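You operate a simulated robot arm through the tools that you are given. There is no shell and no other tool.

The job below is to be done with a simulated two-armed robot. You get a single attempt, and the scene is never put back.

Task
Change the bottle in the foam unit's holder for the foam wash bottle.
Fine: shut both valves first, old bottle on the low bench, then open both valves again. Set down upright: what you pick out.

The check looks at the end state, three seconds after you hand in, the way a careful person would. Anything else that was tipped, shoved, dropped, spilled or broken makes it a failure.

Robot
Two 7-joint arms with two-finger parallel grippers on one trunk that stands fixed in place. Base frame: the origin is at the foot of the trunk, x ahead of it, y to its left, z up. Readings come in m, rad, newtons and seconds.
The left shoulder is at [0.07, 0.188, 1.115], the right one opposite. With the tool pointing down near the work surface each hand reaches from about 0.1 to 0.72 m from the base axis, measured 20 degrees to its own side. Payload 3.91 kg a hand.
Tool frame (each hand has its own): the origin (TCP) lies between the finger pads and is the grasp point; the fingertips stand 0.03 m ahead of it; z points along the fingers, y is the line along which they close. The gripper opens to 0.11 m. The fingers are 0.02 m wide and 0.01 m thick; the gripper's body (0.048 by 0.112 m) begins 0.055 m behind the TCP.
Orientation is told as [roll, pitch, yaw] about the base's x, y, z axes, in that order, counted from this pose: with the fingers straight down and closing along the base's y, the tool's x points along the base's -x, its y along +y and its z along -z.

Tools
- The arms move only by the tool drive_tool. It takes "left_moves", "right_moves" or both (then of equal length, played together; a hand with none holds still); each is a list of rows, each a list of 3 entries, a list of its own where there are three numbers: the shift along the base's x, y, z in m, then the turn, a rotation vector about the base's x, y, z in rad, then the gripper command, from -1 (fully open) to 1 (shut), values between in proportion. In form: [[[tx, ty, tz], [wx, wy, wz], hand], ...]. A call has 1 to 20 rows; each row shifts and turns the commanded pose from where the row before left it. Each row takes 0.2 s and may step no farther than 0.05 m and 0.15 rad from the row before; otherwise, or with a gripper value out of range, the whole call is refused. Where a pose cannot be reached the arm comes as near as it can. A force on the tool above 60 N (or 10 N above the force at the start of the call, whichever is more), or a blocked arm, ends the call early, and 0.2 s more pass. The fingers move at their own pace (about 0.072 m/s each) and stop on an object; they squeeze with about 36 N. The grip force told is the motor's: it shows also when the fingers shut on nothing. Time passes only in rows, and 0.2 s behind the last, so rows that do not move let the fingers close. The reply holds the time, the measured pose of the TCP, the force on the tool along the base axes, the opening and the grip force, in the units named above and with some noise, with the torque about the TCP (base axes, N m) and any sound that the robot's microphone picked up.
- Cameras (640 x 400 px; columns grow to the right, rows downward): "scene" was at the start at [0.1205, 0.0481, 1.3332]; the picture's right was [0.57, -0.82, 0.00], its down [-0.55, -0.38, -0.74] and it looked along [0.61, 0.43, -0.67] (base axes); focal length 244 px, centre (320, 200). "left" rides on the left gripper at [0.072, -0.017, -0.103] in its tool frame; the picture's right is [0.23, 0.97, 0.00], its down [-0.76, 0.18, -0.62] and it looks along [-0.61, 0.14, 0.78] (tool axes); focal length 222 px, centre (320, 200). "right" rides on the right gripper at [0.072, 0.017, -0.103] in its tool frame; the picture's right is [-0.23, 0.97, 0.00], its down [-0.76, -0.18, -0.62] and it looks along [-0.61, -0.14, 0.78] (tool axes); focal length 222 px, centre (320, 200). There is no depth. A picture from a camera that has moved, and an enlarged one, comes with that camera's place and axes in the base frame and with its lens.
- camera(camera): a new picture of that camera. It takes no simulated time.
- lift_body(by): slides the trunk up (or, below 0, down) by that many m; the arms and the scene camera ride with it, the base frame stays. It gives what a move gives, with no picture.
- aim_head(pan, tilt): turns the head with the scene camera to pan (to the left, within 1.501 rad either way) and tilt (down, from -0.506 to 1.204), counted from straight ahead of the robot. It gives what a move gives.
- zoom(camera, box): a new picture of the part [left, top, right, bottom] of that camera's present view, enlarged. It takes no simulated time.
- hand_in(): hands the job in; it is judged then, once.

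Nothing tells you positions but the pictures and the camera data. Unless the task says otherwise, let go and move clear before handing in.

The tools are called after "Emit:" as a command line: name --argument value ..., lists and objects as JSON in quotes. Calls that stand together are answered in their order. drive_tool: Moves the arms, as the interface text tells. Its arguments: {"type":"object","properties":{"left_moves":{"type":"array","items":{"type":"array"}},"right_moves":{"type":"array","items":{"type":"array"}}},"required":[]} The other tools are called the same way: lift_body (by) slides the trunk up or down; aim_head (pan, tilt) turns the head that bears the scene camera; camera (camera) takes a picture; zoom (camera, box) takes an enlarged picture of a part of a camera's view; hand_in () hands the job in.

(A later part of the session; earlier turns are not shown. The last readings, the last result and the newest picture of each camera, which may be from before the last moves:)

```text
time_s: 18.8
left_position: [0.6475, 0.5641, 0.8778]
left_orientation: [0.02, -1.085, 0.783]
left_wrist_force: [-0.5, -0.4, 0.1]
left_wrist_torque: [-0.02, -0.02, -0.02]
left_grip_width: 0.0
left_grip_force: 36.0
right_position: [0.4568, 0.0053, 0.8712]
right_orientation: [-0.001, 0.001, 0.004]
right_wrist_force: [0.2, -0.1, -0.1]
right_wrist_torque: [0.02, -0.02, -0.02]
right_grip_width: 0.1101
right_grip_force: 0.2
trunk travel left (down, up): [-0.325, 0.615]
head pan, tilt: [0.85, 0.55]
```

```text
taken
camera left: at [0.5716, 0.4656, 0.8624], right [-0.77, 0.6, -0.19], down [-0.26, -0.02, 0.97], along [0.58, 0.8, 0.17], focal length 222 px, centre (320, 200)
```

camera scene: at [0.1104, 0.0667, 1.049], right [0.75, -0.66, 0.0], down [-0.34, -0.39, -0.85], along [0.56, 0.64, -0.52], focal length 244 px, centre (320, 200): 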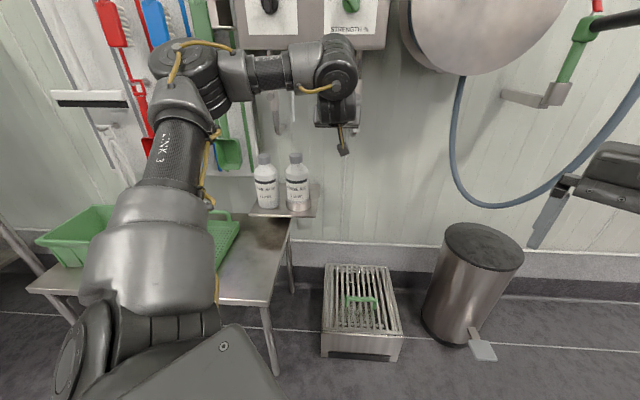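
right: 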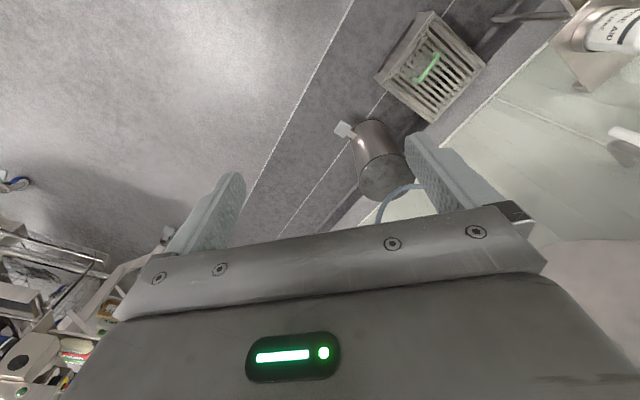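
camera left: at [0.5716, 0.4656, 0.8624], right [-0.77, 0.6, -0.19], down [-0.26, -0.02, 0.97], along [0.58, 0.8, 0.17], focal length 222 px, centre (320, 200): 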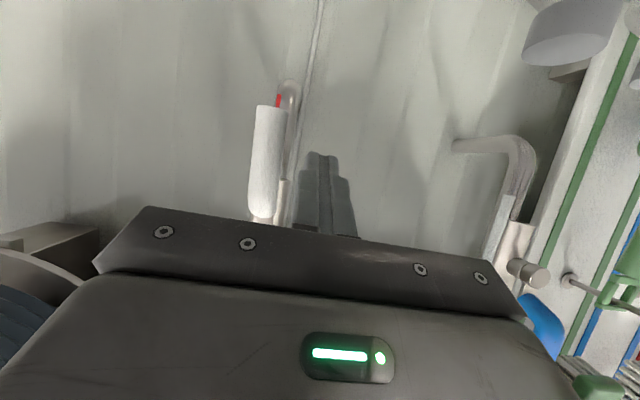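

Emit:
drive_tool --left_moves '[[[0.0067, -0.0068, 0.001], [0, 0, 0], 1], [[0.0114, -0.0116, -0.0037], [0, 0, 0], 1], [[0.0117, -0.0119, 0.0007], [0, 0, 0], 1], [[0.0111, -0.0113, 0.005], [0, 0, 0], 1]]'

Emit:
camera --camera "left"

```text
time_s: 19.8
left_position: [0.6885, 0.5231, 0.8813]
left_orientation: [0.019, -1.086, 0.781]
left_wrist_force: [-1.5, -1.6, -0.2]
left_wrist_torque: [0.0, 0.06, -0.01]
left_grip_width: 0.0
left_grip_force: 35.3
right_position: [0.457, 0.0048, 0.8701]
right_orientation: [0.0, 0.0, 0.004]
right_wrist_force: [0.4, 0.1, 0.2]
right_wrist_torque: [0.01, 0.01, -0.03]
right_grip_width: 0.1099
right_grip_force: 0.2
trunk travel left (down, up): [-0.325, 0.615]
head pan, tilt: [0.85, 0.55]
```

```text
taken
camera left: at [0.613, 0.424, 0.8655], right [-0.77, 0.6, -0.19], down [-0.26, -0.02, 0.97], along [0.58, 0.8, 0.17], focal length 222 px, centre (320, 200)
```

left: 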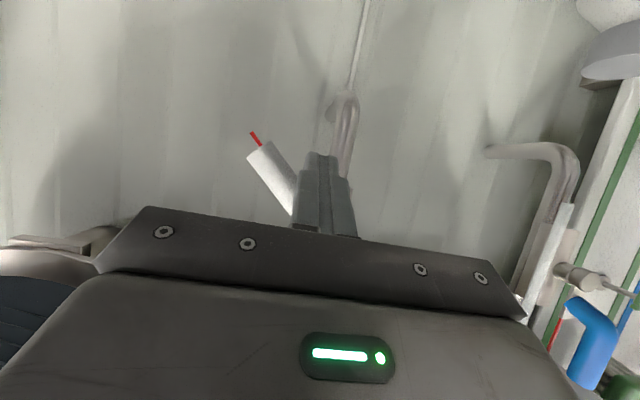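

The lever turns right easily. I continue the arc to horizontal.

Emit:
drive_tool --left_moves '[[[0.0101, -0.0104, 0.0087], [0, 0, 0], 1], [[0.0079, -0.0081, 0.0122], [0, 0, 0], 1], [[0.0054, -0.0055, 0.0148], [0, 0, 0], 1]]'

Emit:
camera --camera "left"

Emit:
camera --camera "scene"

```text
time_s: 20.6
left_position: [0.7129, 0.4998, 0.9179]
left_orientation: [0.023, -1.084, 0.78]
left_wrist_force: [-1.8, -3.2, -3.9]
left_wrist_torque: [-0.02, 0.05, 0.02]
left_grip_width: 0.0
left_grip_force: 36.2
right_position: [0.4572, 0.0048, 0.8699]
right_orientation: [0.0, 0.001, 0.001]
right_wrist_force: [0.3, -0.2, -0.6]
right_wrist_torque: [0.0, -0.01, -0.01]
right_grip_width: 0.1099
right_grip_force: 0.0
trunk travel left (down, up): [-0.325, 0.615]
head pan, tilt: [0.85, 0.55]
```

```text
taken
camera left: at [0.6368, 0.4005, 0.9025], right [-0.77, 0.6, -0.19], down [-0.26, -0.02, 0.97], along [0.58, 0.8, 0.17], focal length 222 px, centre (320, 200)
```

left: 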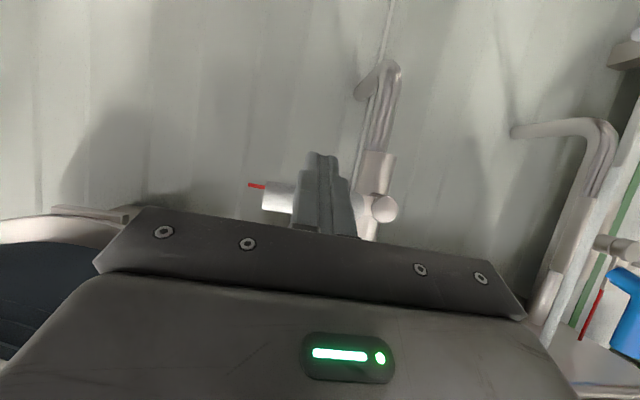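

```text
taken
camera scene: at [0.1113, 0.0675, 1.0488], right [0.75, -0.66, 0.0], down [-0.35, -0.39, -0.85], along [0.56, 0.64, -0.52], focal length 244 px, centre (320, 200)
```

scene: 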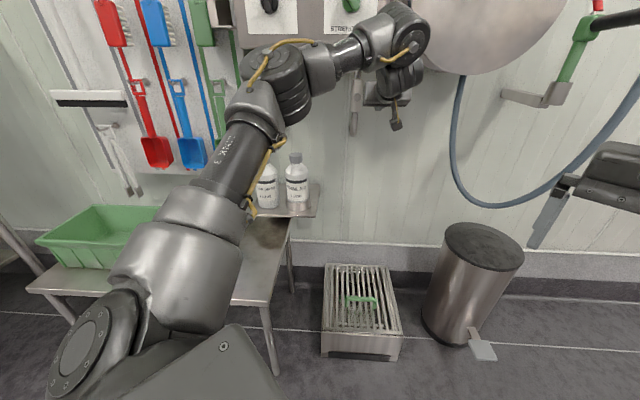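

Emit:
zoom --camera "left" --box '[230, 120, 430, 240]'

Emit:
drive_tool --left_moves '[[[0.001, -0.001, 0.003], [0, 0, 0], 1], [[0.0, 0.0, 0.003], [0, 0, 0], 1]]'

Emit:
zoom --camera "left" --box '[230, 120, 430, 240]'

```text
3.20 times, centred on (330, 180) of left
camera zoom: at [0.6368, 0.4005, 0.9025], right [-0.77, 0.6, -0.19], down [-0.26, -0.02, 0.97], along [0.58, 0.8, 0.17], focal length 711 px, centre (288, 264)
```

zoom: 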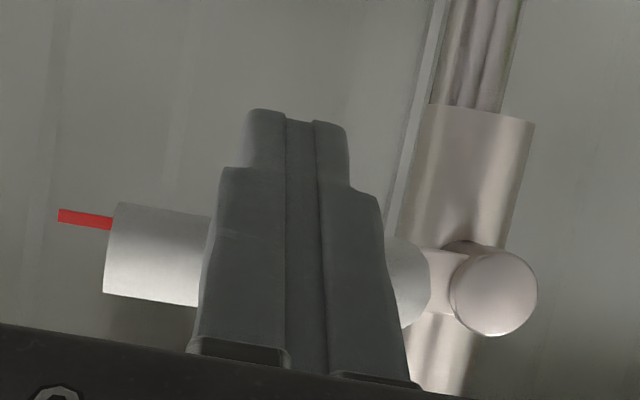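

```text
time_s: 21.2
left_position: [0.7133, 0.5004, 0.9193]
left_orientation: [0.031, -1.077, 0.771]
left_wrist_force: [-23.2, -15.9, -33.5]
left_wrist_torque: [-0.45, 0.02, -0.34]
left_grip_width: 0.0
left_grip_force: 36.2
right_position: [0.4571, 0.0047, 0.869]
right_orientation: [-0.003, 0.002, 0.003]
right_wrist_force: [0.0, 1.0, 0.3]
right_wrist_torque: [0.01, -0.01, 0.0]
right_grip_width: 0.1102
right_grip_force: 0.1
trunk travel left (down, up): [-0.325, 0.615]
head pan, tilt: [0.85, 0.55]
```

```text
3.20 times, centred on (330, 180) of left
camera zoom: at [0.6368, 0.4006, 0.9041], right [-0.77, 0.61, -0.19], down [-0.25, -0.02, 0.97], along [0.58, 0.8, 0.17], focal length 711 px, centre (288, 264)
```

zoom: 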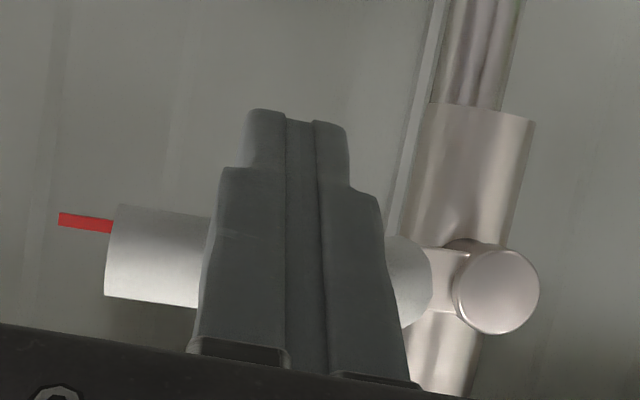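

The lever hit its stop at horizontal with the force rising, so the right valve is shut. I'll release it downward, back off, and slide left along the wall toward the blue lever.

Emit:
drive_tool --left_moves '[[[0, 0, -0.015], [0, 0, 0], 1], [[0, 0, -0.015], [0, 0, 0], 1], [[-0.0132, -0.013, 0], [0, 0, 0], 1], [[-0.0132, -0.013, 0], [0, 0, 0], 1], [[-0.0252, 0.0257, 0.01], [0, 0, 0], 1], [[-0.0252, 0.0257, 0.01], [0, 0, 0], 1], [[-0.0252, 0.0257, 0.01], [0, 0, 0], 1]]'

Emit:
camera --camera "left"

Emit:
camera --camera "scene"

```text
time_s: 22.8
left_position: [0.6099, 0.5508, 0.9229]
left_orientation: [0.018, -1.085, 0.784]
left_wrist_force: [0.0, -0.3, 0.1]
left_wrist_torque: [0.01, -0.01, 0.0]
left_grip_width: 0.0
left_grip_force: 36.0
right_position: [0.4565, 0.0057, 0.8715]
right_orientation: [-0.001, 0.0, 0.005]
right_wrist_force: [0.9, -0.4, 1.4]
right_wrist_torque: [0.01, -0.02, 0.01]
right_grip_width: 0.1098
right_grip_force: 0.1
trunk travel left (down, up): [-0.325, 0.615]
head pan, tilt: [0.85, 0.55]
```

```text
taken
camera left: at [0.5347, 0.4511, 0.9078], right [-0.77, 0.6, -0.19], down [-0.26, -0.02, 0.97], along [0.58, 0.8, 0.17], focal length 222 px, centre (320, 200)
```

left: 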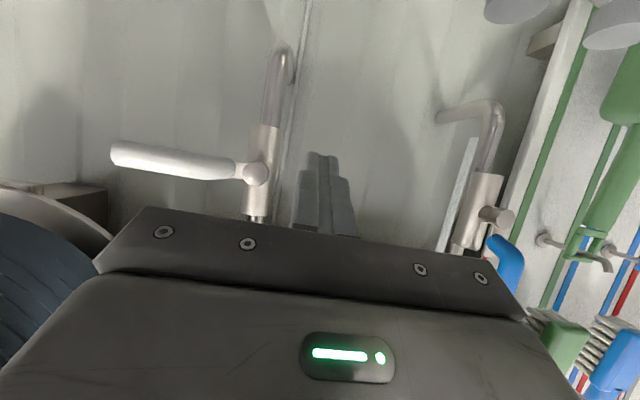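

```text
taken
camera scene: at [0.1102, 0.0682, 1.049], right [0.75, -0.66, 0.0], down [-0.34, -0.39, -0.85], along [0.56, 0.64, -0.52], focal length 244 px, centre (320, 200)
```

scene: 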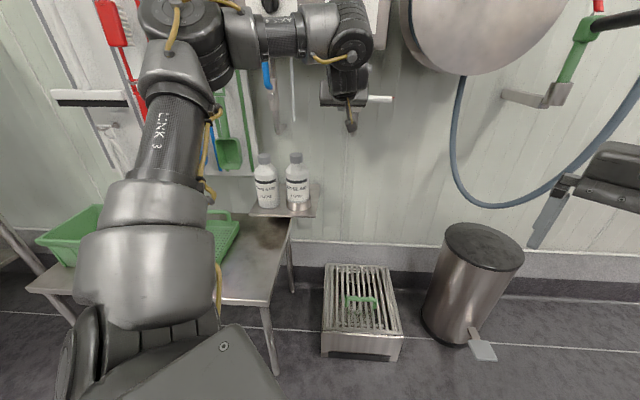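

The white lever stays horizontal (shut). Next I slide on to the right-hand side of the blue lever.

Emit:
drive_tool --left_moves '[[[-0.021, 0.0214, 0.01], [0, 0, 0], 1], [[-0.021, 0.0214, 0.01], [0, 0, 0], 1], [[-0.021, 0.0214, 0.01], [0, 0, 0], 1], [[-0.021, 0.0214, 0.01], [0, 0, 0], 1], [[-0.021, 0.0214, 0.01], [0, 0, 0], 1], [[-0.014, 0.0143, 0.005], [0, 0, 0], 1]]'

Emit:
camera --camera "left"

Emit:
zoom --camera "left" --box '[240, 80, 460, 240]'

Emit:
camera --camera "scene"

```text
time_s: 24.2
left_position: [0.4908, 0.6732, 0.9789]
left_orientation: [0.017, -1.086, 0.782]
left_wrist_force: [0.2, 0.4, 0.6]
left_wrist_torque: [0.02, 0.0, 0.02]
left_grip_width: 0.0002
left_grip_force: 36.1
right_position: [0.4577, 0.004, 0.8699]
right_orientation: [-0.001, 0.001, 0.002]
right_wrist_force: [-0.1, 0.0, 0.6]
right_wrist_torque: [-0.01, -0.01, -0.02]
right_grip_width: 0.1099
right_grip_force: 0.0
trunk travel left (down, up): [-0.325, 0.615]
head pan, tilt: [0.85, 0.55]
```

```text
taken
camera left: at [0.4158, 0.574, 0.9632], right [-0.77, 0.6, -0.19], down [-0.26, -0.02, 0.97], along [0.58, 0.8, 0.17], focal length 222 px, centre (320, 200)
```

left: 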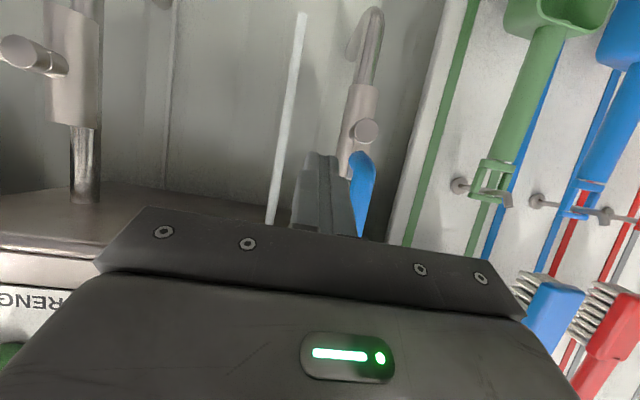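

```text
2.50 times, centred on (350, 160) of left
camera zoom: at [0.4158, 0.574, 0.9632], right [-0.77, 0.6, -0.19], down [-0.26, -0.02, 0.97], along [0.58, 0.8, 0.17], focal length 555 px, centre (245, 300)
```

zoom: 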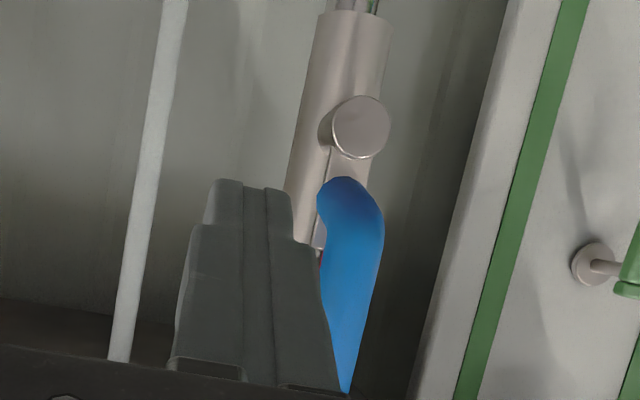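

```text
taken
camera scene: at [0.1108, 0.0679, 1.0489], right [0.75, -0.66, 0.0], down [-0.34, -0.39, -0.85], along [0.56, 0.64, -0.52], focal length 244 px, centre (320, 200)
```

scene: 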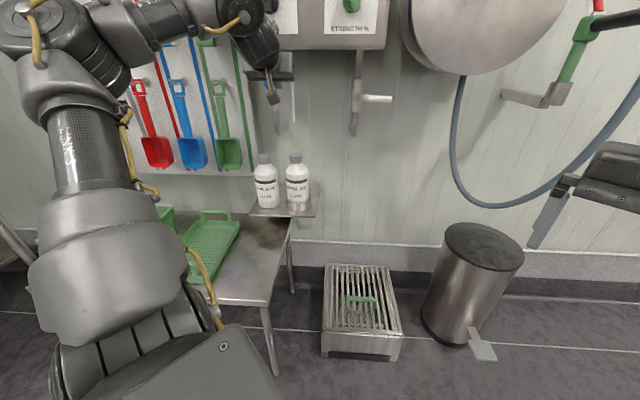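

The closed fingers stand between the suction tube and the blue lever. I move in and push the lever gently to the left (away from the tube), checking for resistance.

Emit:
drive_tool --left_moves '[[[0.0072, 0.0183, 0.009], [0, 0, 0], 1], [[0.0125, 0.0122, 0], [0, 0, 0], 1], [[-0.0119, 0.0121, 0], [0, 0, 0], 1], [[-0.0096, 0.0098, 0.004], [0, 0, 0], 1]]'

Emit:
camera --camera "left"

```text
time_s: 25.2
left_position: [0.4894, 0.7238, 0.9922]
left_orientation: [0.019, -1.085, 0.783]
left_wrist_force: [1.8, -0.8, 0.1]
left_wrist_torque: [-0.03, 0.01, -0.03]
left_grip_width: 0.0002
left_grip_force: 36.3
right_position: [0.4565, 0.0035, 0.8708]
right_orientation: [-0.001, 0.0, 0.004]
right_wrist_force: [0.1, -1.0, -0.2]
right_wrist_torque: [-0.01, -0.02, -0.01]
right_grip_width: 0.11
right_grip_force: 0.0
trunk travel left (down, up): [-0.325, 0.615]
head pan, tilt: [0.85, 0.55]
```

```text
taken
camera left: at [0.4144, 0.6239, 0.9766], right [-0.77, 0.6, -0.19], down [-0.26, -0.02, 0.97], along [0.58, 0.8, 0.17], focal length 222 px, centre (320, 200)
```

left: 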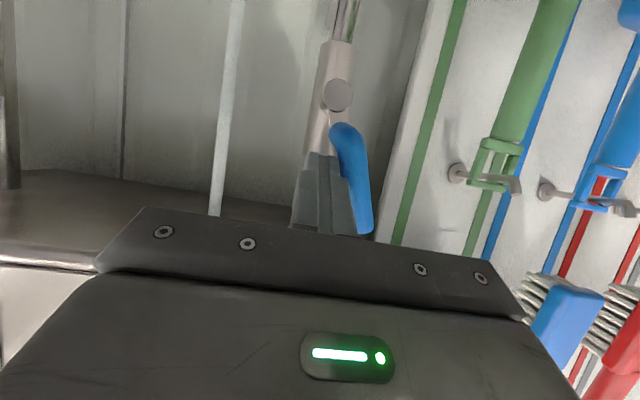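

It yields easily to the left, so I continue its arc down to horizontal.

Emit:
drive_tool --left_moves '[[[-0.0112, 0.0114, 0], [0, 0, 0], 1], [[-0.0097, 0.0099, -0.0033], [0, 0, 0], 1], [[-0.0088, 0.0089, -0.007], [0, 0, 0], 1], [[-0.0072, 0.0074, -0.0098], [0, 0, 0], 1], [[-0.0052, 0.0053, -0.0122], [0, 0, 0], 1]]'

Emit:
camera --camera "left"

```text
time_s: 26.4
left_position: [0.4494, 0.7678, 0.9603]
left_orientation: [0.019, -1.086, 0.784]
left_wrist_force: [1.7, 2.4, 2.9]
left_wrist_torque: [0.07, -0.06, 0.03]
left_grip_width: 0.0001
left_grip_force: 35.8
right_position: [0.4568, 0.0049, 0.8701]
right_orientation: [-0.003, 0.0, 0.003]
right_wrist_force: [0.9, -0.5, -0.7]
right_wrist_torque: [-0.02, 0.01, -0.03]
right_grip_width: 0.11
right_grip_force: 0.0
trunk travel left (down, up): [-0.325, 0.615]
head pan, tilt: [0.85, 0.55]
```

```text
taken
camera left: at [0.3729, 0.6686, 0.9445], right [-0.77, 0.6, -0.19], down [-0.26, -0.02, 0.97], along [0.58, 0.8, 0.18], focal length 222 px, centre (320, 200)
```

left: 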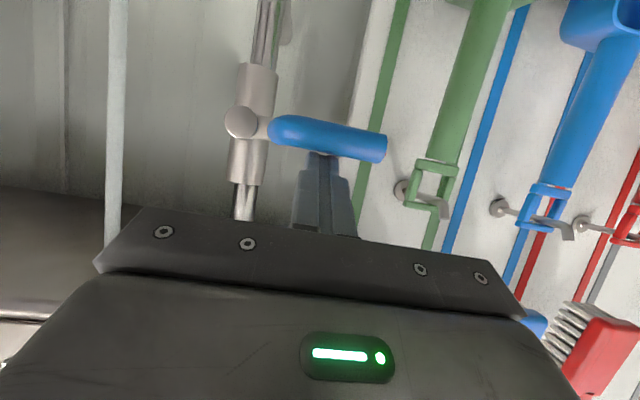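

Emit:
drive_tool --left_moves '[[[0, 0, -0.003], [0, 0, 0], 1], [[0, 0, -0.003], [0, 0, 0], 1]]'

Emit:
zoom --camera "left" --box '[200, 80, 420, 240]'

```text
time_s: 27.0
left_position: [0.4485, 0.7678, 0.9591]
left_orientation: [0.01, -1.102, 0.791]
left_wrist_force: [14.2, 24.6, 32.9]
left_wrist_torque: [0.87, -0.92, -0.26]
left_grip_width: 0.0
left_grip_force: 36.6
right_position: [0.4553, 0.0038, 0.8715]
right_orientation: [0.001, 0.001, 0.003]
right_wrist_force: [0.7, -0.5, 0.4]
right_wrist_torque: [-0.02, 0.02, -0.01]
right_grip_width: 0.1101
right_grip_force: 0.0
trunk travel left (down, up): [-0.325, 0.615]
head pan, tilt: [0.85, 0.55]
```

```text
2.50 times, centred on (310, 160) of left
camera zoom: at [0.3729, 0.6682, 0.9423], right [-0.77, 0.6, -0.2], down [-0.27, -0.03, 0.96], along [0.58, 0.8, 0.19], focal length 555 px, centre (345, 300)
```

zoom: 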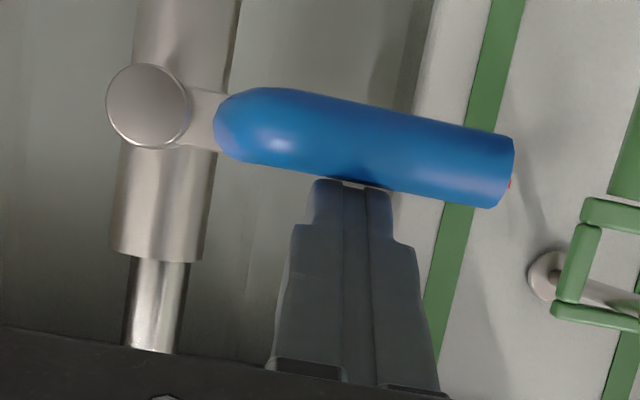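

The blue lever is also at its stop, so both valves are shut. I'll lift off the lever, back away from the wall and open the gripper, then study the bottles and bench.

Emit:
drive_tool --left_moves '[[[0, 0, 0.015], [0, 0, 0], 1], [[0, 0, 0.015], [0, 0, 0], 1], [[-0.0214, -0.021, 0], [0, 0, 0], 1], [[-0.0214, -0.021, 0], [0, 0, 0], 1], [[-0.0214, -0.021, 0], [0, 0, 0], 0], [[-0.0214, -0.021, 0], [0, 0, 0], -0.764], [[-0.0214, -0.021, 0], [0, 0, 0], -0.764]]'

Emit:
camera --camera "left"

Emit:
camera --camera "scene"

```text
time_s: 28.6
left_position: [0.3389, 0.661, 0.9836]
left_orientation: [0.017, -1.085, 0.782]
left_wrist_force: [-0.6, 0.0, -0.5]
left_wrist_torque: [0.03, 0.01, -0.02]
left_grip_width: 0.097
left_grip_force: 0.0
right_position: [0.4552, 0.0047, 0.8714]
right_orientation: [0.0, 0.0, 0.003]
right_wrist_force: [0.6, 0.8, -0.8]
right_wrist_torque: [0.01, -0.01, -0.02]
right_grip_width: 0.11
right_grip_force: 0.0
trunk travel left (down, up): [-0.325, 0.615]
head pan, tilt: [0.85, 0.55]
```

```text
taken
camera left: at [0.2627, 0.5623, 0.9676], right [-0.77, 0.6, -0.19], down [-0.26, -0.02, 0.97], along [0.58, 0.8, 0.17], focal length 222 px, centre (320, 200)
```

left: 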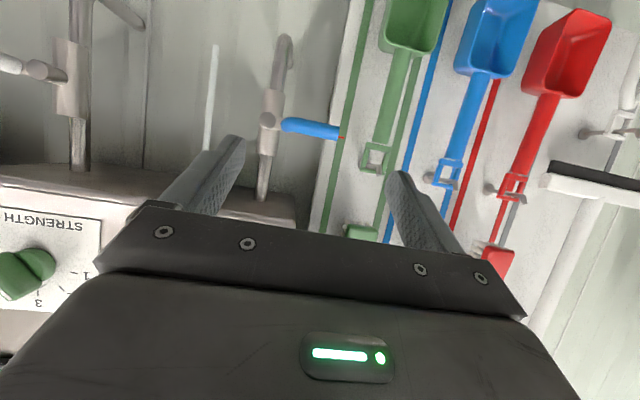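

```text
taken
camera scene: at [0.1103, 0.0671, 1.0491], right [0.75, -0.66, 0.0], down [-0.34, -0.39, -0.85], along [0.56, 0.64, -0.52], focal length 244 px, centre (320, 200)
```

scene: 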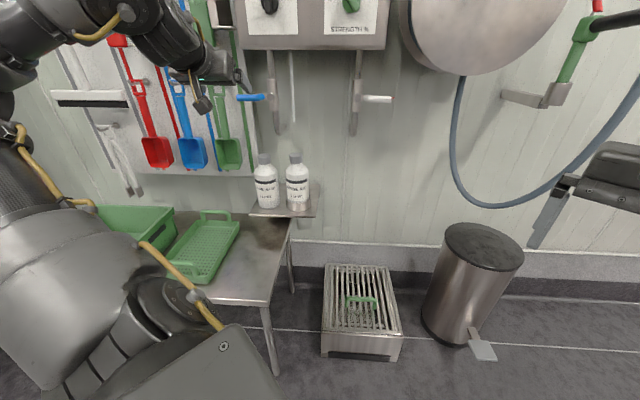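

Both levers now lie across their pipes. I'll tip the hand downward to look at the bottles and bench from above.

Emit:
drive_tool --left_moves '[[[0, 0, 0], [-0.103, 0.105, 0], -0.764], [[0, 0, 0], [-0.103, 0.105, 0], -0.764], [[0, 0, 0], [-0.103, 0.105, 0], -0.764], [[0, 0, 0], [-0.103, 0.105, 0], -0.764], [[0, 0, 0], [-0.103, 0.105, 0], -0.764]]'

Emit:
camera --camera "left"

Emit:
zoom --camera "left" --box '[200, 0, 480, 210]'

Emit:
zoom --camera "scene" --box '[160, 140, 340, 320]'

```text
time_s: 29.8
left_position: [0.3425, 0.6624, 0.9824]
left_orientation: [0.025, -0.35, 0.778]
left_wrist_force: [0.5, -0.2, 0.3]
left_wrist_torque: [-0.02, 0.04, 0.01]
left_grip_width: 0.0972
left_grip_force: 0.0
right_position: [0.457, 0.0054, 0.869]
right_orientation: [-0.001, 0.001, 0.004]
right_wrist_force: [0.9, -0.4, 0.3]
right_wrist_torque: [0.02, 0.01, 0.01]
right_grip_width: 0.11
right_grip_force: 0.1
trunk travel left (down, up): [-0.325, 0.615]
head pan, tilt: [0.85, 0.55]
```

```text
taken
camera left: at [0.2817, 0.5776, 1.0557], right [-0.84, 0.54, -0.06], down [0.24, 0.47, 0.85], along [0.48, 0.7, -0.52], focal length 222 px, centre (320, 200)
```

left: 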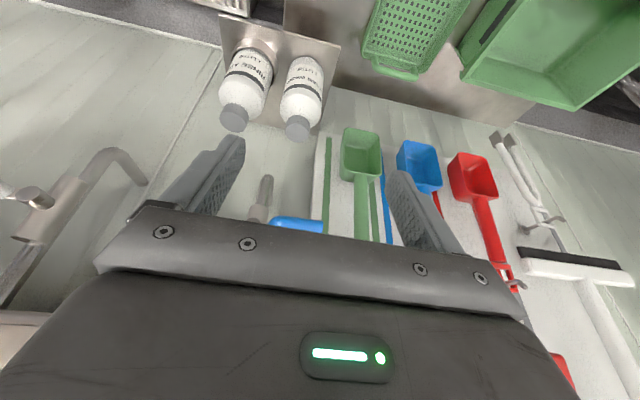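

```text
1.90 times, centred on (340, 105) of left
camera zoom: at [0.2817, 0.5776, 1.0557], right [-0.84, 0.54, -0.06], down [0.24, 0.47, 0.85], along [0.48, 0.7, -0.52], focal length 423 px, centre (282, 381)
```

zoom: 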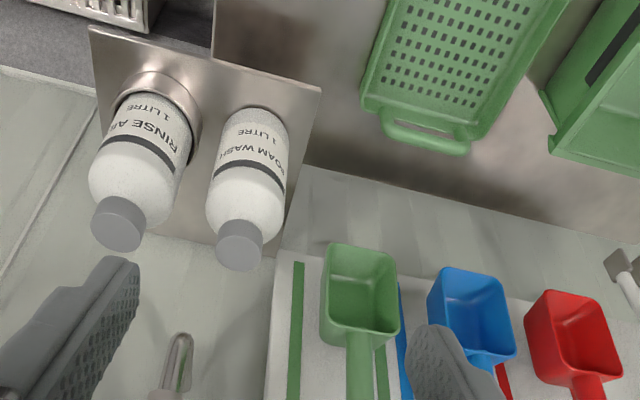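

```text
2.22 times, centred on (250, 230) of scene
camera zoom: at [0.1121, 0.067, 1.0488], right [0.75, -0.66, 0.0], down [-0.35, -0.39, -0.85], along [0.56, 0.64, -0.52], focal length 543 px, centre (476, 133)
```

zoom: 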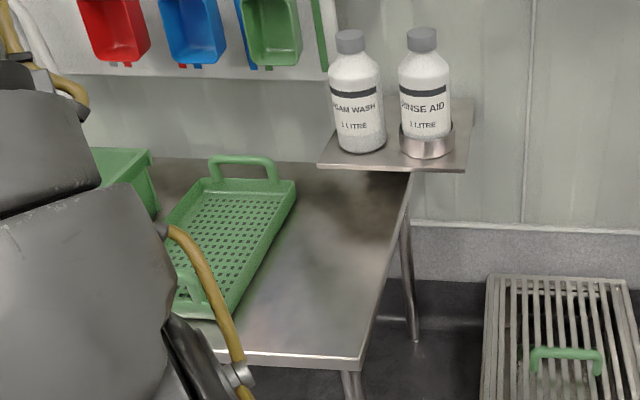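

Now I have: Rinse Aid in the ring near (0.56, 0.70), Foam Wash near (0.485, 0.785), shelf top z ≈ 0.56, bottles ≈ 8 cm wide and 19 cm tall. I'll bring the hand down in front of the Rinse Aid bottle in stages.

Emit:
drive_tool --left_moves '[[[0.0119, -0.01, -0.0413], [0.103, -0.105, 0], -0.764], [[0.0119, -0.01, -0.0413], [0.103, -0.105, 0], -0.764], [[0.0119, -0.01, -0.0413], [0.103, -0.105, 0], -0.764], [[0.0119, -0.01, -0.0413], [0.103, -0.105, 0], -0.764]]'

Emit:
camera --camera "scene"

```text
time_s: 30.8
left_position: [0.3863, 0.6238, 0.8169]
left_orientation: [0.015, -0.937, 0.782]
left_wrist_force: [1.5, 0.4, -0.4]
left_wrist_torque: [-0.03, 0.0, -0.01]
left_grip_width: 0.0971
left_grip_force: 0.1
left hand out of reach, approached as far as the arm can: row 4
right_position: [0.4575, 0.0063, 0.8704]
right_orientation: [-0.001, -0.001, 0.003]
right_wrist_force: [-0.2, 0.9, 0.2]
right_wrist_torque: [0.0, 0.02, -0.01]
right_grip_width: 0.1102
right_grip_force: 0.1
trunk travel left (down, up): [-0.325, 0.615]
head pan, tilt: [0.85, 0.55]
```

```text
taken
camera scene: at [0.1117, 0.0691, 1.0488], right [0.75, -0.66, 0.0], down [-0.35, -0.39, -0.85], along [0.56, 0.64, -0.52], focal length 244 px, centre (320, 200)
```

scene: 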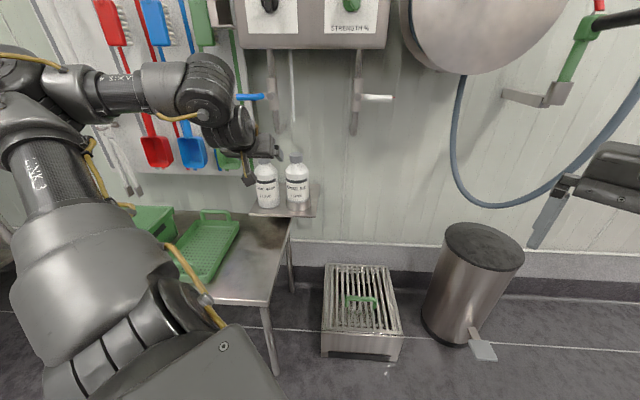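

Folding this close is at the arm's limit with the trunk so low, so I'll raise the trunk 0.15 m to give the arm room and then come down again.

Emit:
lift_body --by 0.15

Emit:
drive_tool --left_moves '[[[0.0119, -0.01, -0.0413], [0, 0, 0], -0.764], [[0.0119, -0.01, -0.0413], [0, 0, 0], -0.764], [[0.0119, -0.01, -0.0413], [0, 0, 0], -0.764], [[0.0119, -0.01, -0.0413], [0, 0, 0], -0.764]]'

Emit:
camera --camera "scene"

Emit:
camera --camera "left"

```text
time_s: 32.5
left_position: [0.3845, 0.6232, 0.9679]
left_orientation: [0.019, -0.937, 0.78]
left_wrist_force: [0.0, -1.0, 0.5]
left_wrist_torque: [-0.04, -0.01, 0.01]
left_grip_width: 0.097
left_grip_force: 0.1
right_position: [0.457, 0.0049, 1.021]
right_orientation: [-0.002, 0.0, 0.004]
right_wrist_force: [-0.2, 0.2, 0.0]
right_wrist_torque: [0.0, 0.0, 0.0]
right_grip_width: 0.1102
right_grip_force: 0.0
trunk travel left (down, up): [-0.475, 0.465]
head pan, tilt: [0.85, 0.55]
```

```text
time_s: 33.5
left_position: [0.4272, 0.6274, 0.8355]
left_orientation: [0.026, -0.94, 0.773]
left_wrist_force: [0.9, -0.2, 0.2]
left_wrist_torque: [0.02, 0.02, 0.0]
left_grip_width: 0.0971
left_grip_force: 0.0
left hand out of reach, approached as far as the arm can: row 1, 2, 3, 4
right_position: [0.4578, 0.0057, 1.0207]
right_orientation: [-0.001, 0.001, 0.004]
right_wrist_force: [0.7, -0.3, 0.2]
right_wrist_torque: [0.0, 0.01, -0.01]
right_grip_width: 0.1096
right_grip_force: 0.0
trunk travel left (down, up): [-0.475, 0.465]
head pan, tilt: [0.85, 0.55]
```

```text
taken
camera scene: at [0.1117, 0.067, 1.1989], right [0.75, -0.66, 0.0], down [-0.35, -0.39, -0.85], along [0.56, 0.64, -0.52], focal length 244 px, centre (320, 200)
```

scene: 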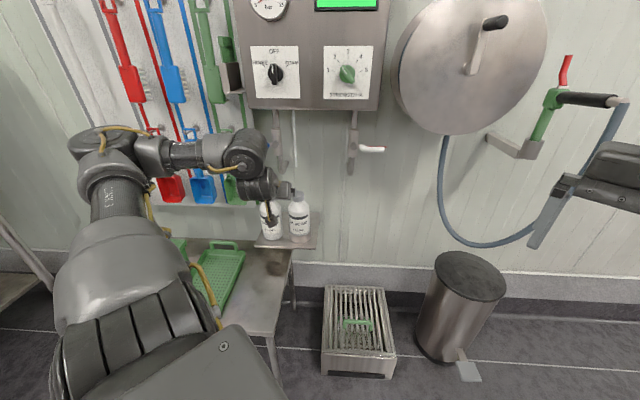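

```text
taken
camera left: at [0.35, 0.5273, 0.8378], right [-0.79, 0.59, -0.17], down [-0.15, 0.08, 0.98], along [0.59, 0.8, 0.03], focal length 222 px, centre (320, 200)
```

left: 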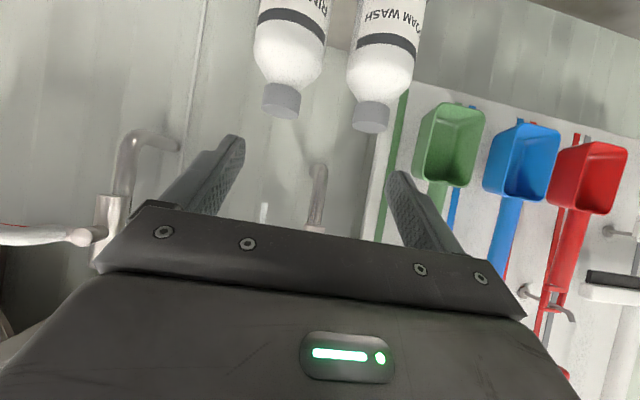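

The arm folds better with the hand above shoulder height, so I'll raise the hand first (well clear of the box front) and then lower the trunk far down so the hand meets the bottles in that posture.

Emit:
drive_tool --left_moves '[[[0.0065, -0.0014, 0.0414], [0, 0, 0], -0.764], [[0.0065, -0.0014, 0.0414], [0, 0, 0], -0.764], [[0.0065, -0.0014, 0.0414], [0, 0, 0], -0.764], [[0.0065, -0.0014, 0.0414], [0, 0, 0], -0.764], [[0.0065, -0.0014, 0.0414], [0, 0, 0], -0.764], [[0.0065, -0.0014, 0.0414], [0.049, -0.05, 0], -0.764], [[0.0065, -0.0014, 0.0414], [0.049, -0.05, 0], -0.764]]'

Emit:
camera --camera "scene"

```text
time_s: 35.1
left_position: [0.466, 0.6222, 1.1264]
left_orientation: [0.022, -1.079, 0.779]
left_wrist_force: [-0.5, -0.5, 1.0]
left_wrist_torque: [0.04, 0.02, -0.01]
left_grip_width: 0.097
left_grip_force: 0.1
left hand out of reach, approached as far as the arm can: row 1
right_position: [0.4563, 0.0034, 1.0204]
right_orientation: [0.0, 0.0, 0.003]
right_wrist_force: [-0.4, 0.1, 0.1]
right_wrist_torque: [-0.01, -0.04, -0.01]
right_grip_width: 0.1099
right_grip_force: 0.0
trunk travel left (down, up): [-0.475, 0.465]
head pan, tilt: [0.85, 0.55]
```

```text
taken
camera scene: at [0.1107, 0.0668, 1.199], right [0.75, -0.66, 0.0], down [-0.34, -0.39, -0.85], along [0.56, 0.64, -0.52], focal length 244 px, centre (320, 200)
```

scene: 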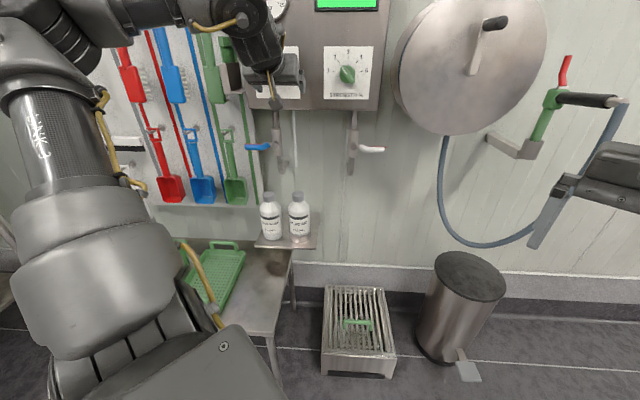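

Emit:
lift_body --by -0.25

Emit:
camera --camera "scene"

Emit:
camera --camera "left"

```text
time_s: 37.7
left_position: [0.4662, 0.6241, 0.8766]
left_orientation: [0.018, -1.078, 0.782]
left_wrist_force: [0.4, -0.2, -0.9]
left_wrist_torque: [0.01, 0.02, 0.03]
left_grip_width: 0.0971
left_grip_force: 0.1
right_position: [0.4574, 0.0032, 0.7718]
right_orientation: [-0.001, 0.0, 0.002]
right_wrist_force: [0.3, 0.0, 0.1]
right_wrist_torque: [-0.02, -0.01, -0.02]
right_grip_width: 0.1101
right_grip_force: 0.1
trunk travel left (down, up): [-0.225, 0.715]
head pan, tilt: [0.85, 0.55]
```

```text
taken
camera scene: at [0.1109, 0.0675, 0.949], right [0.75, -0.66, 0.0], down [-0.34, -0.39, -0.85], along [0.56, 0.64, -0.52], focal length 244 px, centre (320, 200)
```

scene: 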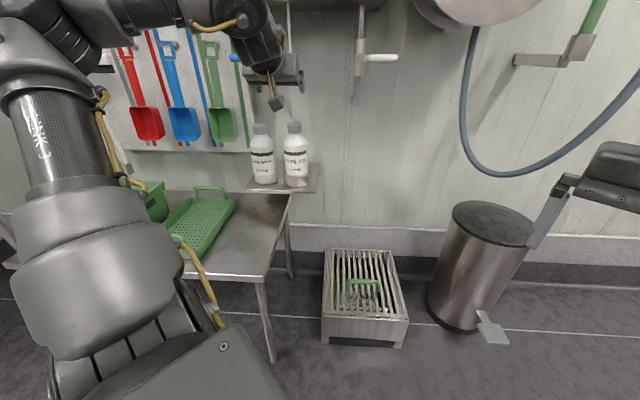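

```text
taken
camera left: at [0.3898, 0.5232, 0.8614], right [-0.77, 0.6, -0.19], down [-0.25, -0.02, 0.97], along [0.58, 0.8, 0.17], focal length 222 px, centre (320, 200)
```

left: 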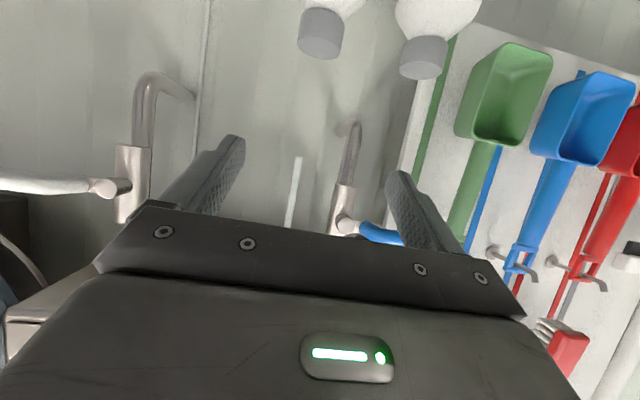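

Emit:
lift_body --by -0.2

Emit:
camera --camera "scene"

Emit:
camera --camera "left"

```text
time_s: 39.9
left_position: [0.4649, 0.6234, 0.6754]
left_orientation: [0.019, -1.078, 0.782]
left_wrist_force: [-0.2, -0.6, 0.0]
left_wrist_torque: [-0.03, -0.01, -0.04]
left_grip_width: 0.0969
left_grip_force: 0.1
right_position: [0.456, 0.0051, 0.5708]
right_orientation: [0.0, 0.0, 0.005]
right_wrist_force: [0.5, 0.1, -0.5]
right_wrist_torque: [-0.01, -0.05, -0.01]
right_grip_width: 0.1099
right_grip_force: 0.1
trunk travel left (down, up): [-0.025, 0.915]
head pan, tilt: [0.85, 0.55]
```

```text
taken
camera scene: at [0.1109, 0.0675, 0.749], right [0.75, -0.66, 0.0], down [-0.34, -0.39, -0.85], along [0.56, 0.64, -0.52], focal length 244 px, centre (320, 200)
```

scene: 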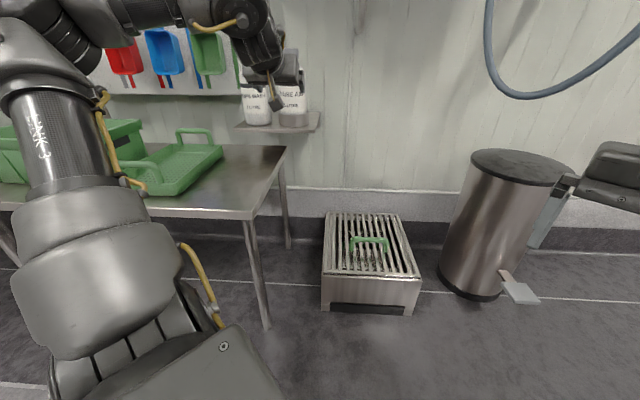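

```text
taken
camera left: at [0.3898, 0.5232, 0.6614], right [-0.77, 0.6, -0.19], down [-0.25, -0.02, 0.97], along [0.58, 0.8, 0.17], focal length 222 px, centre (320, 200)
```

left: 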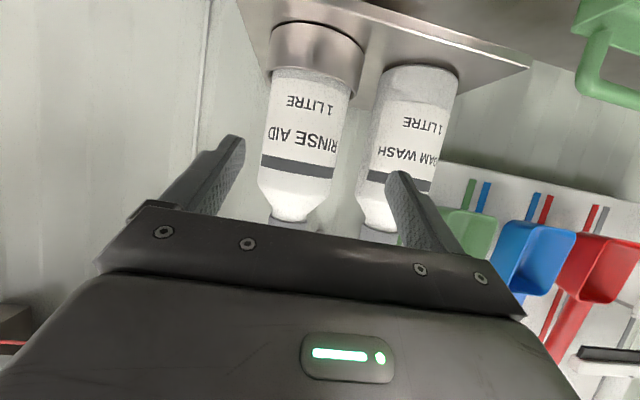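

Emit:
zoom --camera "left" --box '[230, 0, 480, 210]'

Emit:
zoom --camera "scene" --box '[225, 70, 335, 150]'

Emit:
zoom --camera "scene" --box '[100, 100, 330, 260]'

```text
1.90 times, centred on (355, 105) of left
camera zoom: at [0.3898, 0.5232, 0.6614], right [-0.77, 0.6, -0.19], down [-0.25, -0.02, 0.97], along [0.58, 0.8, 0.17], focal length 423 px, centre (253, 381)
```

zoom: 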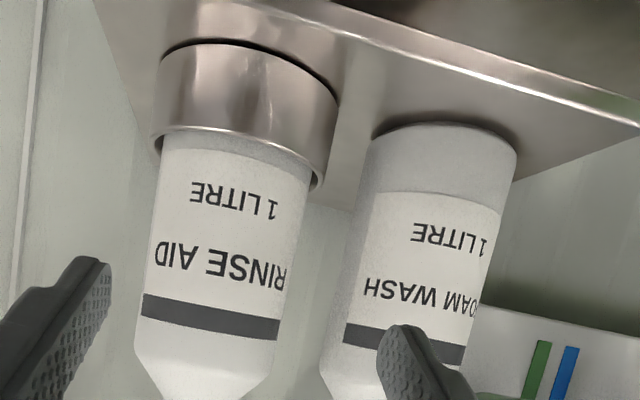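

```text
5.00 times, centred on (280, 110) of scene
camera zoom: at [0.1109, 0.0675, 0.749], right [0.75, -0.66, 0.0], down [-0.34, -0.39, -0.85], along [0.56, 0.64, -0.52], focal length 1222 px, centre (520, 650)
```

zoom: 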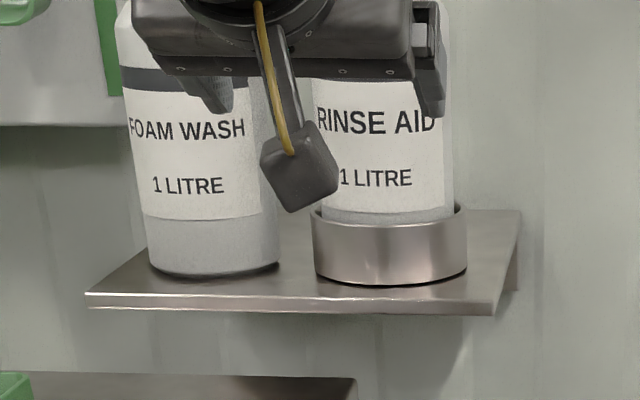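

```text
2.50 times, centred on (215, 180) of scene
camera zoom: at [0.1109, 0.0675, 0.749], right [0.75, -0.66, 0.0], down [-0.34, -0.39, -0.85], along [0.56, 0.64, -0.52], focal length 611 px, centre (582, 250)
```

zoom: 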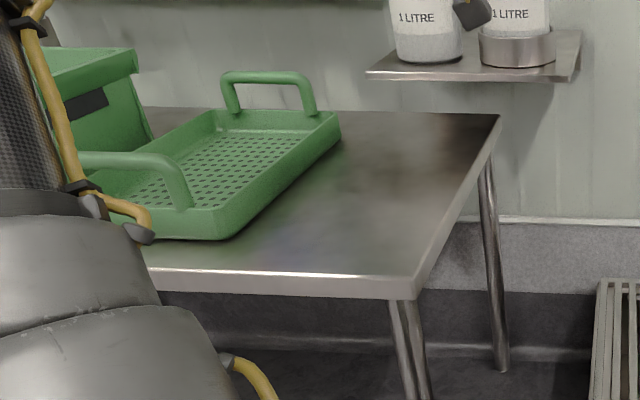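

Refined estimates: wall normal ≈ 45°, Rinse Aid centre (0.561, 0.702), Foam Wash centre (0.483, 0.783), radius ≈ 4.1 cm, shelf top z ≈ 0.556. I'll line the gripper up with the Rinse Aid bottle before advancing.

Emit:
drive_tool --left_moves '[[[0.0106, -0.0103, -0.012], [0, 0, 0], -0.764], [[0.0139, 0.0144, -0.012], [0, 0, 0], -0.764]]'

Emit:
camera --camera "left"

Emit:
zoom --camera "left" --box '[190, 60, 440, 230]'

```text
time_s: 40.5
left_position: [0.4898, 0.6267, 0.6522]
left_orientation: [0.018, -1.08, 0.782]
left_wrist_force: [0.1, -0.3, 0.3]
left_wrist_torque: [0.04, 0.01, -0.02]
left_grip_width: 0.0968
left_grip_force: 0.1
right_position: [0.4564, 0.0049, 0.5714]
right_orientation: [0.0, 0.0, 0.005]
right_wrist_force: [0.2, 0.7, 0.6]
right_wrist_torque: [-0.01, -0.01, 0.0]
right_grip_width: 0.1099
right_grip_force: 0.1
trunk travel left (down, up): [-0.025, 0.915]
head pan, tilt: [0.85, 0.55]
```

```text
taken
camera left: at [0.4143, 0.5273, 0.6376], right [-0.77, 0.6, -0.19], down [-0.25, -0.02, 0.97], along [0.58, 0.8, 0.17], focal length 222 px, centre (320, 200)
```

left: 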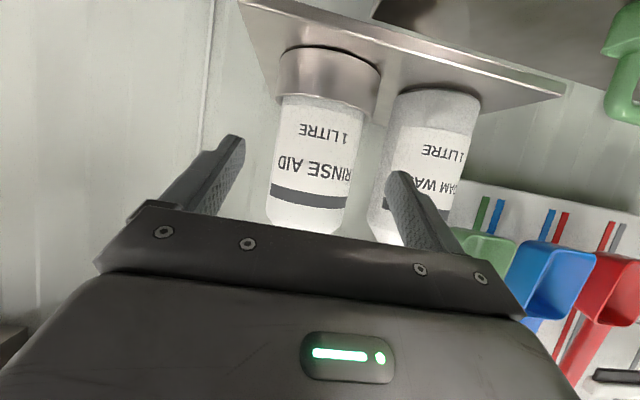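

```text
2.35 times, centred on (315, 145) of left
camera zoom: at [0.4143, 0.5273, 0.6376], right [-0.77, 0.6, -0.19], down [-0.25, -0.02, 0.97], along [0.58, 0.8, 0.17], focal length 523 px, centre (332, 329)
```

zoom: 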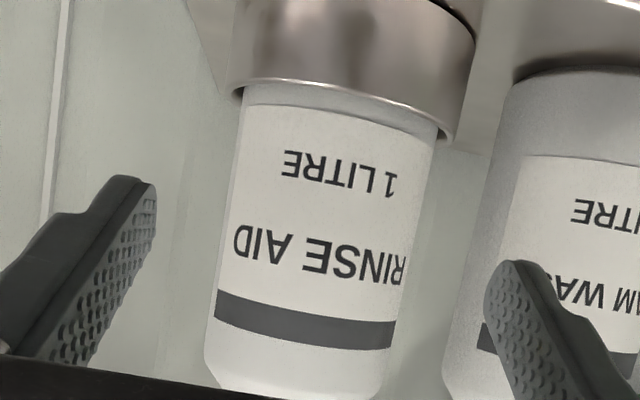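

Emit:
drive_tool --left_moves '[[[0.0153, 0.0158, 0], [0, 0, 0], -0.764], [[0.0153, 0.0158, 0], [0, 0, 0], -0.764]]'

Emit:
camera --camera "left"

Emit:
zoom --camera "scene" --box '[225, 70, 335, 150]'

```text
time_s: 41.1
left_position: [0.5208, 0.6604, 0.6521]
left_orientation: [0.017, -1.077, 0.781]
left_wrist_force: [0.6, 0.5, -0.2]
left_wrist_torque: [0.05, 0.0, -0.01]
left_grip_width: 0.097
left_grip_force: 0.0
right_position: [0.4567, 0.0043, 0.5708]
right_orientation: [-0.001, 0.0, 0.004]
right_wrist_force: [0.1, 0.6, 0.0]
right_wrist_torque: [0.0, 0.0, -0.02]
right_grip_width: 0.1101
right_grip_force: 0.0
trunk travel left (down, up): [-0.025, 0.915]
head pan, tilt: [0.85, 0.55]
```

```text
taken
camera left: at [0.4452, 0.5609, 0.6378], right [-0.77, 0.6, -0.19], down [-0.25, -0.02, 0.97], along [0.58, 0.8, 0.17], focal length 222 px, centre (320, 200)
```

left: 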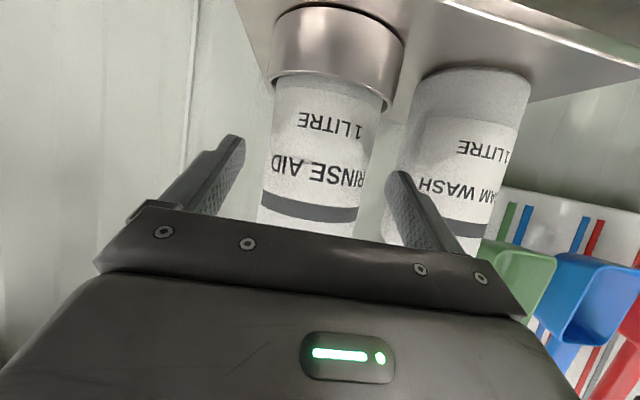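

```text
5.00 times, centred on (280, 110) of scene
camera zoom: at [0.111, 0.0676, 0.7489], right [0.75, -0.66, 0.0], down [-0.34, -0.39, -0.85], along [0.56, 0.64, -0.52], focal length 1222 px, centre (520, 650)
```

zoom: 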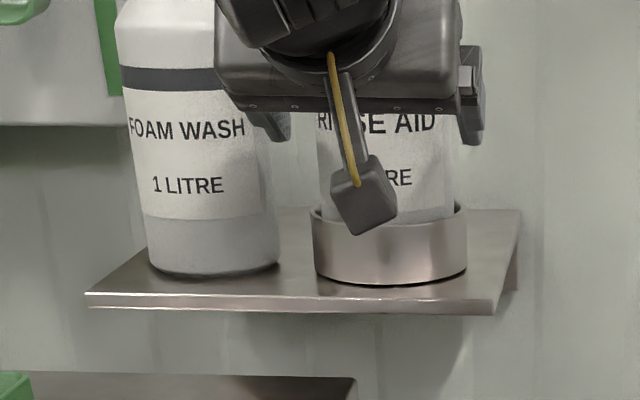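

Alignment looks right: the bottle is centred between the fingers, with one finger heading into the gap between the bottles. I advance the rest of the way.

Emit:
drive_tool --left_moves '[[[0.0149, 0.0154, 0], [0, 0, 0], -0.764], [[0.0149, 0.0154, 0], [0, 0, 0], -0.764]]'

Emit:
camera --camera "left"

Emit:
zoom --camera "scene" --box '[225, 70, 335, 150]'

```text
time_s: 41.7
left_position: [0.5513, 0.6902, 0.6518]
left_orientation: [0.02, -1.078, 0.781]
left_wrist_force: [-0.3, -0.1, 0.3]
left_wrist_torque: [-0.01, -0.01, 0.0]
left_grip_width: 0.097
left_grip_force: 0.0
right_position: [0.4566, 0.0045, 0.5709]
right_orientation: [-0.002, 0.0, 0.003]
right_wrist_force: [0.4, -0.1, 0.1]
right_wrist_torque: [0.02, 0.03, -0.02]
right_grip_width: 0.1101
right_grip_force: 0.1
trunk travel left (down, up): [-0.025, 0.915]
head pan, tilt: [0.85, 0.55]
```

```text
taken
camera left: at [0.4751, 0.5904, 0.6377], right [-0.77, 0.6, -0.19], down [-0.25, -0.02, 0.97], along [0.58, 0.8, 0.17], focal length 222 px, centre (320, 200)
```

left: 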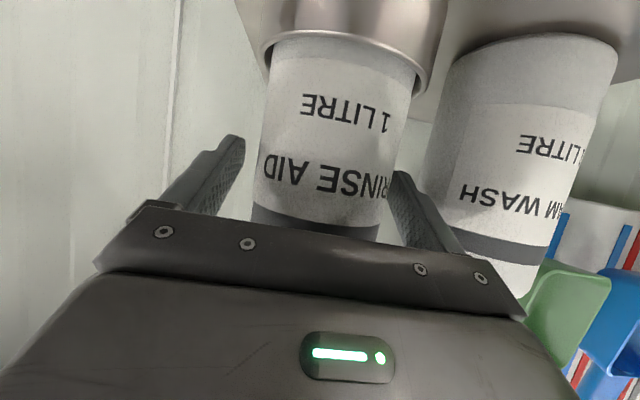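

```text
5.00 times, centred on (280, 110) of scene
camera zoom: at [0.111, 0.0677, 0.7489], right [0.75, -0.66, 0.0], down [-0.34, -0.39, -0.85], along [0.56, 0.64, -0.52], focal length 1222 px, centre (520, 650)
```

zoom: 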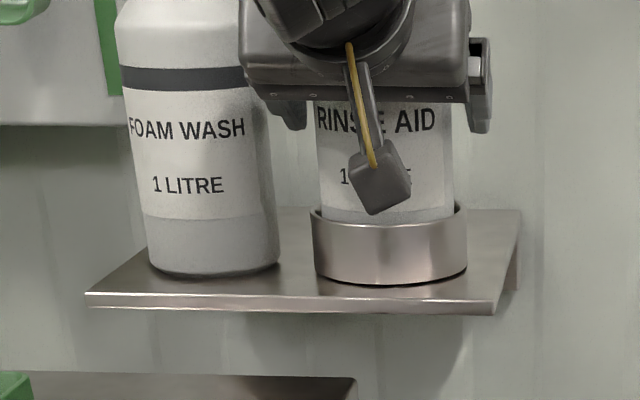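

Emit:
drive_tool --left_moves '[[[0, 0, 0], [0, 0, 0], -0.5], [[0, 0, 0], [0, 0, 0], 1], [[0, 0, 0], [0, 0, 0], 1], [[0, 0, 0], [0, 0, 0], 1]]'

Emit:
camera --camera "left"

Emit:
zoom --camera "scene" --box '[225, 70, 335, 150]'

```text
time_s: 42.7
left_position: [0.5485, 0.6912, 0.6523]
left_orientation: [0.017, -1.078, 0.785]
left_wrist_force: [-1.1, 11.0, 2.3]
left_wrist_torque: [-0.03, -0.1, 0.21]
left_grip_width: 0.0788
left_grip_force: 36.6
right_position: [0.4561, 0.0059, 0.5708]
right_orientation: [-0.003, -0.001, 0.005]
right_wrist_force: [0.4, 0.1, 0.1]
right_wrist_torque: [0.01, -0.04, -0.02]
right_grip_width: 0.1099
right_grip_force: 0.1
trunk travel left (down, up): [-0.025, 0.915]
head pan, tilt: [0.85, 0.55]
```

```text
taken
camera left: at [0.4743, 0.5912, 0.6378], right [-0.78, 0.6, -0.19], down [-0.25, -0.02, 0.97], along [0.58, 0.8, 0.17], focal length 222 px, centre (320, 200)
```

left: 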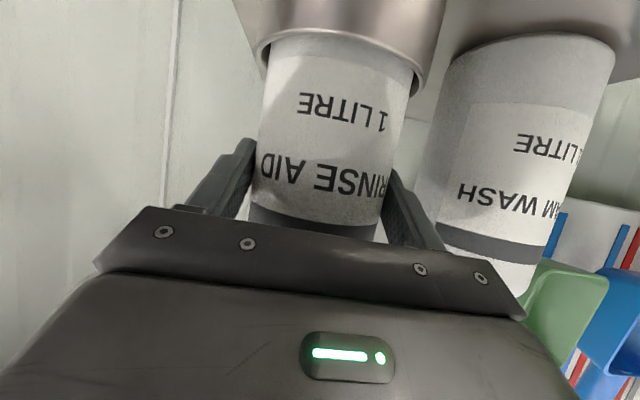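

```text
5.00 times, centred on (280, 110) of scene
camera zoom: at [0.1107, 0.0681, 0.749], right [0.75, -0.66, 0.0], down [-0.34, -0.39, -0.85], along [0.56, 0.64, -0.52], focal length 1222 px, centre (520, 650)
```

zoom: 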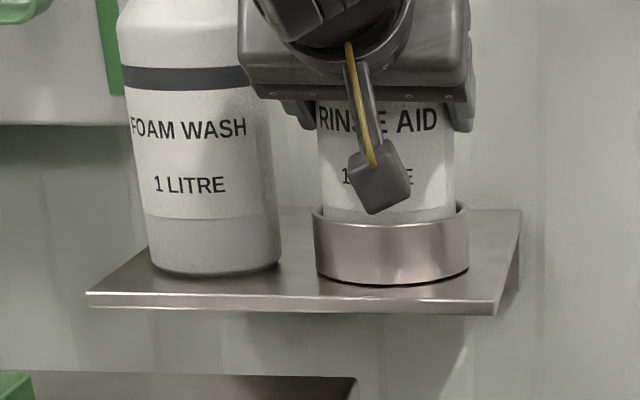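

Gripped (7.9 cm). There is a sideways load of about 9 N against the ring, so I'll ease the hand slightly left before lifting.

Emit:
drive_tool --left_moves '[[[-0.0029, 0.0028, 0], [0, 0, 0], 1], [[0, 0, 0], [0, 0, 0], 1]]'

```text
time_s: 43.3
left_position: [0.5482, 0.6921, 0.6523]
left_orientation: [0.017, -1.076, 0.784]
left_wrist_force: [1.4, -3.0, 0.4]
left_wrist_torque: [-0.47, -0.55, -0.23]
left_grip_width: 0.0787
left_grip_force: 35.9
right_position: [0.4561, 0.0061, 0.5707]
right_orientation: [-0.003, -0.001, 0.005]
right_wrist_force: [-0.3, 0.8, 0.5]
right_wrist_torque: [-0.01, -0.03, 0.01]
right_grip_width: 0.1099
right_grip_force: 0.1
trunk travel left (down, up): [-0.025, 0.915]
head pan, tilt: [0.85, 0.55]
```

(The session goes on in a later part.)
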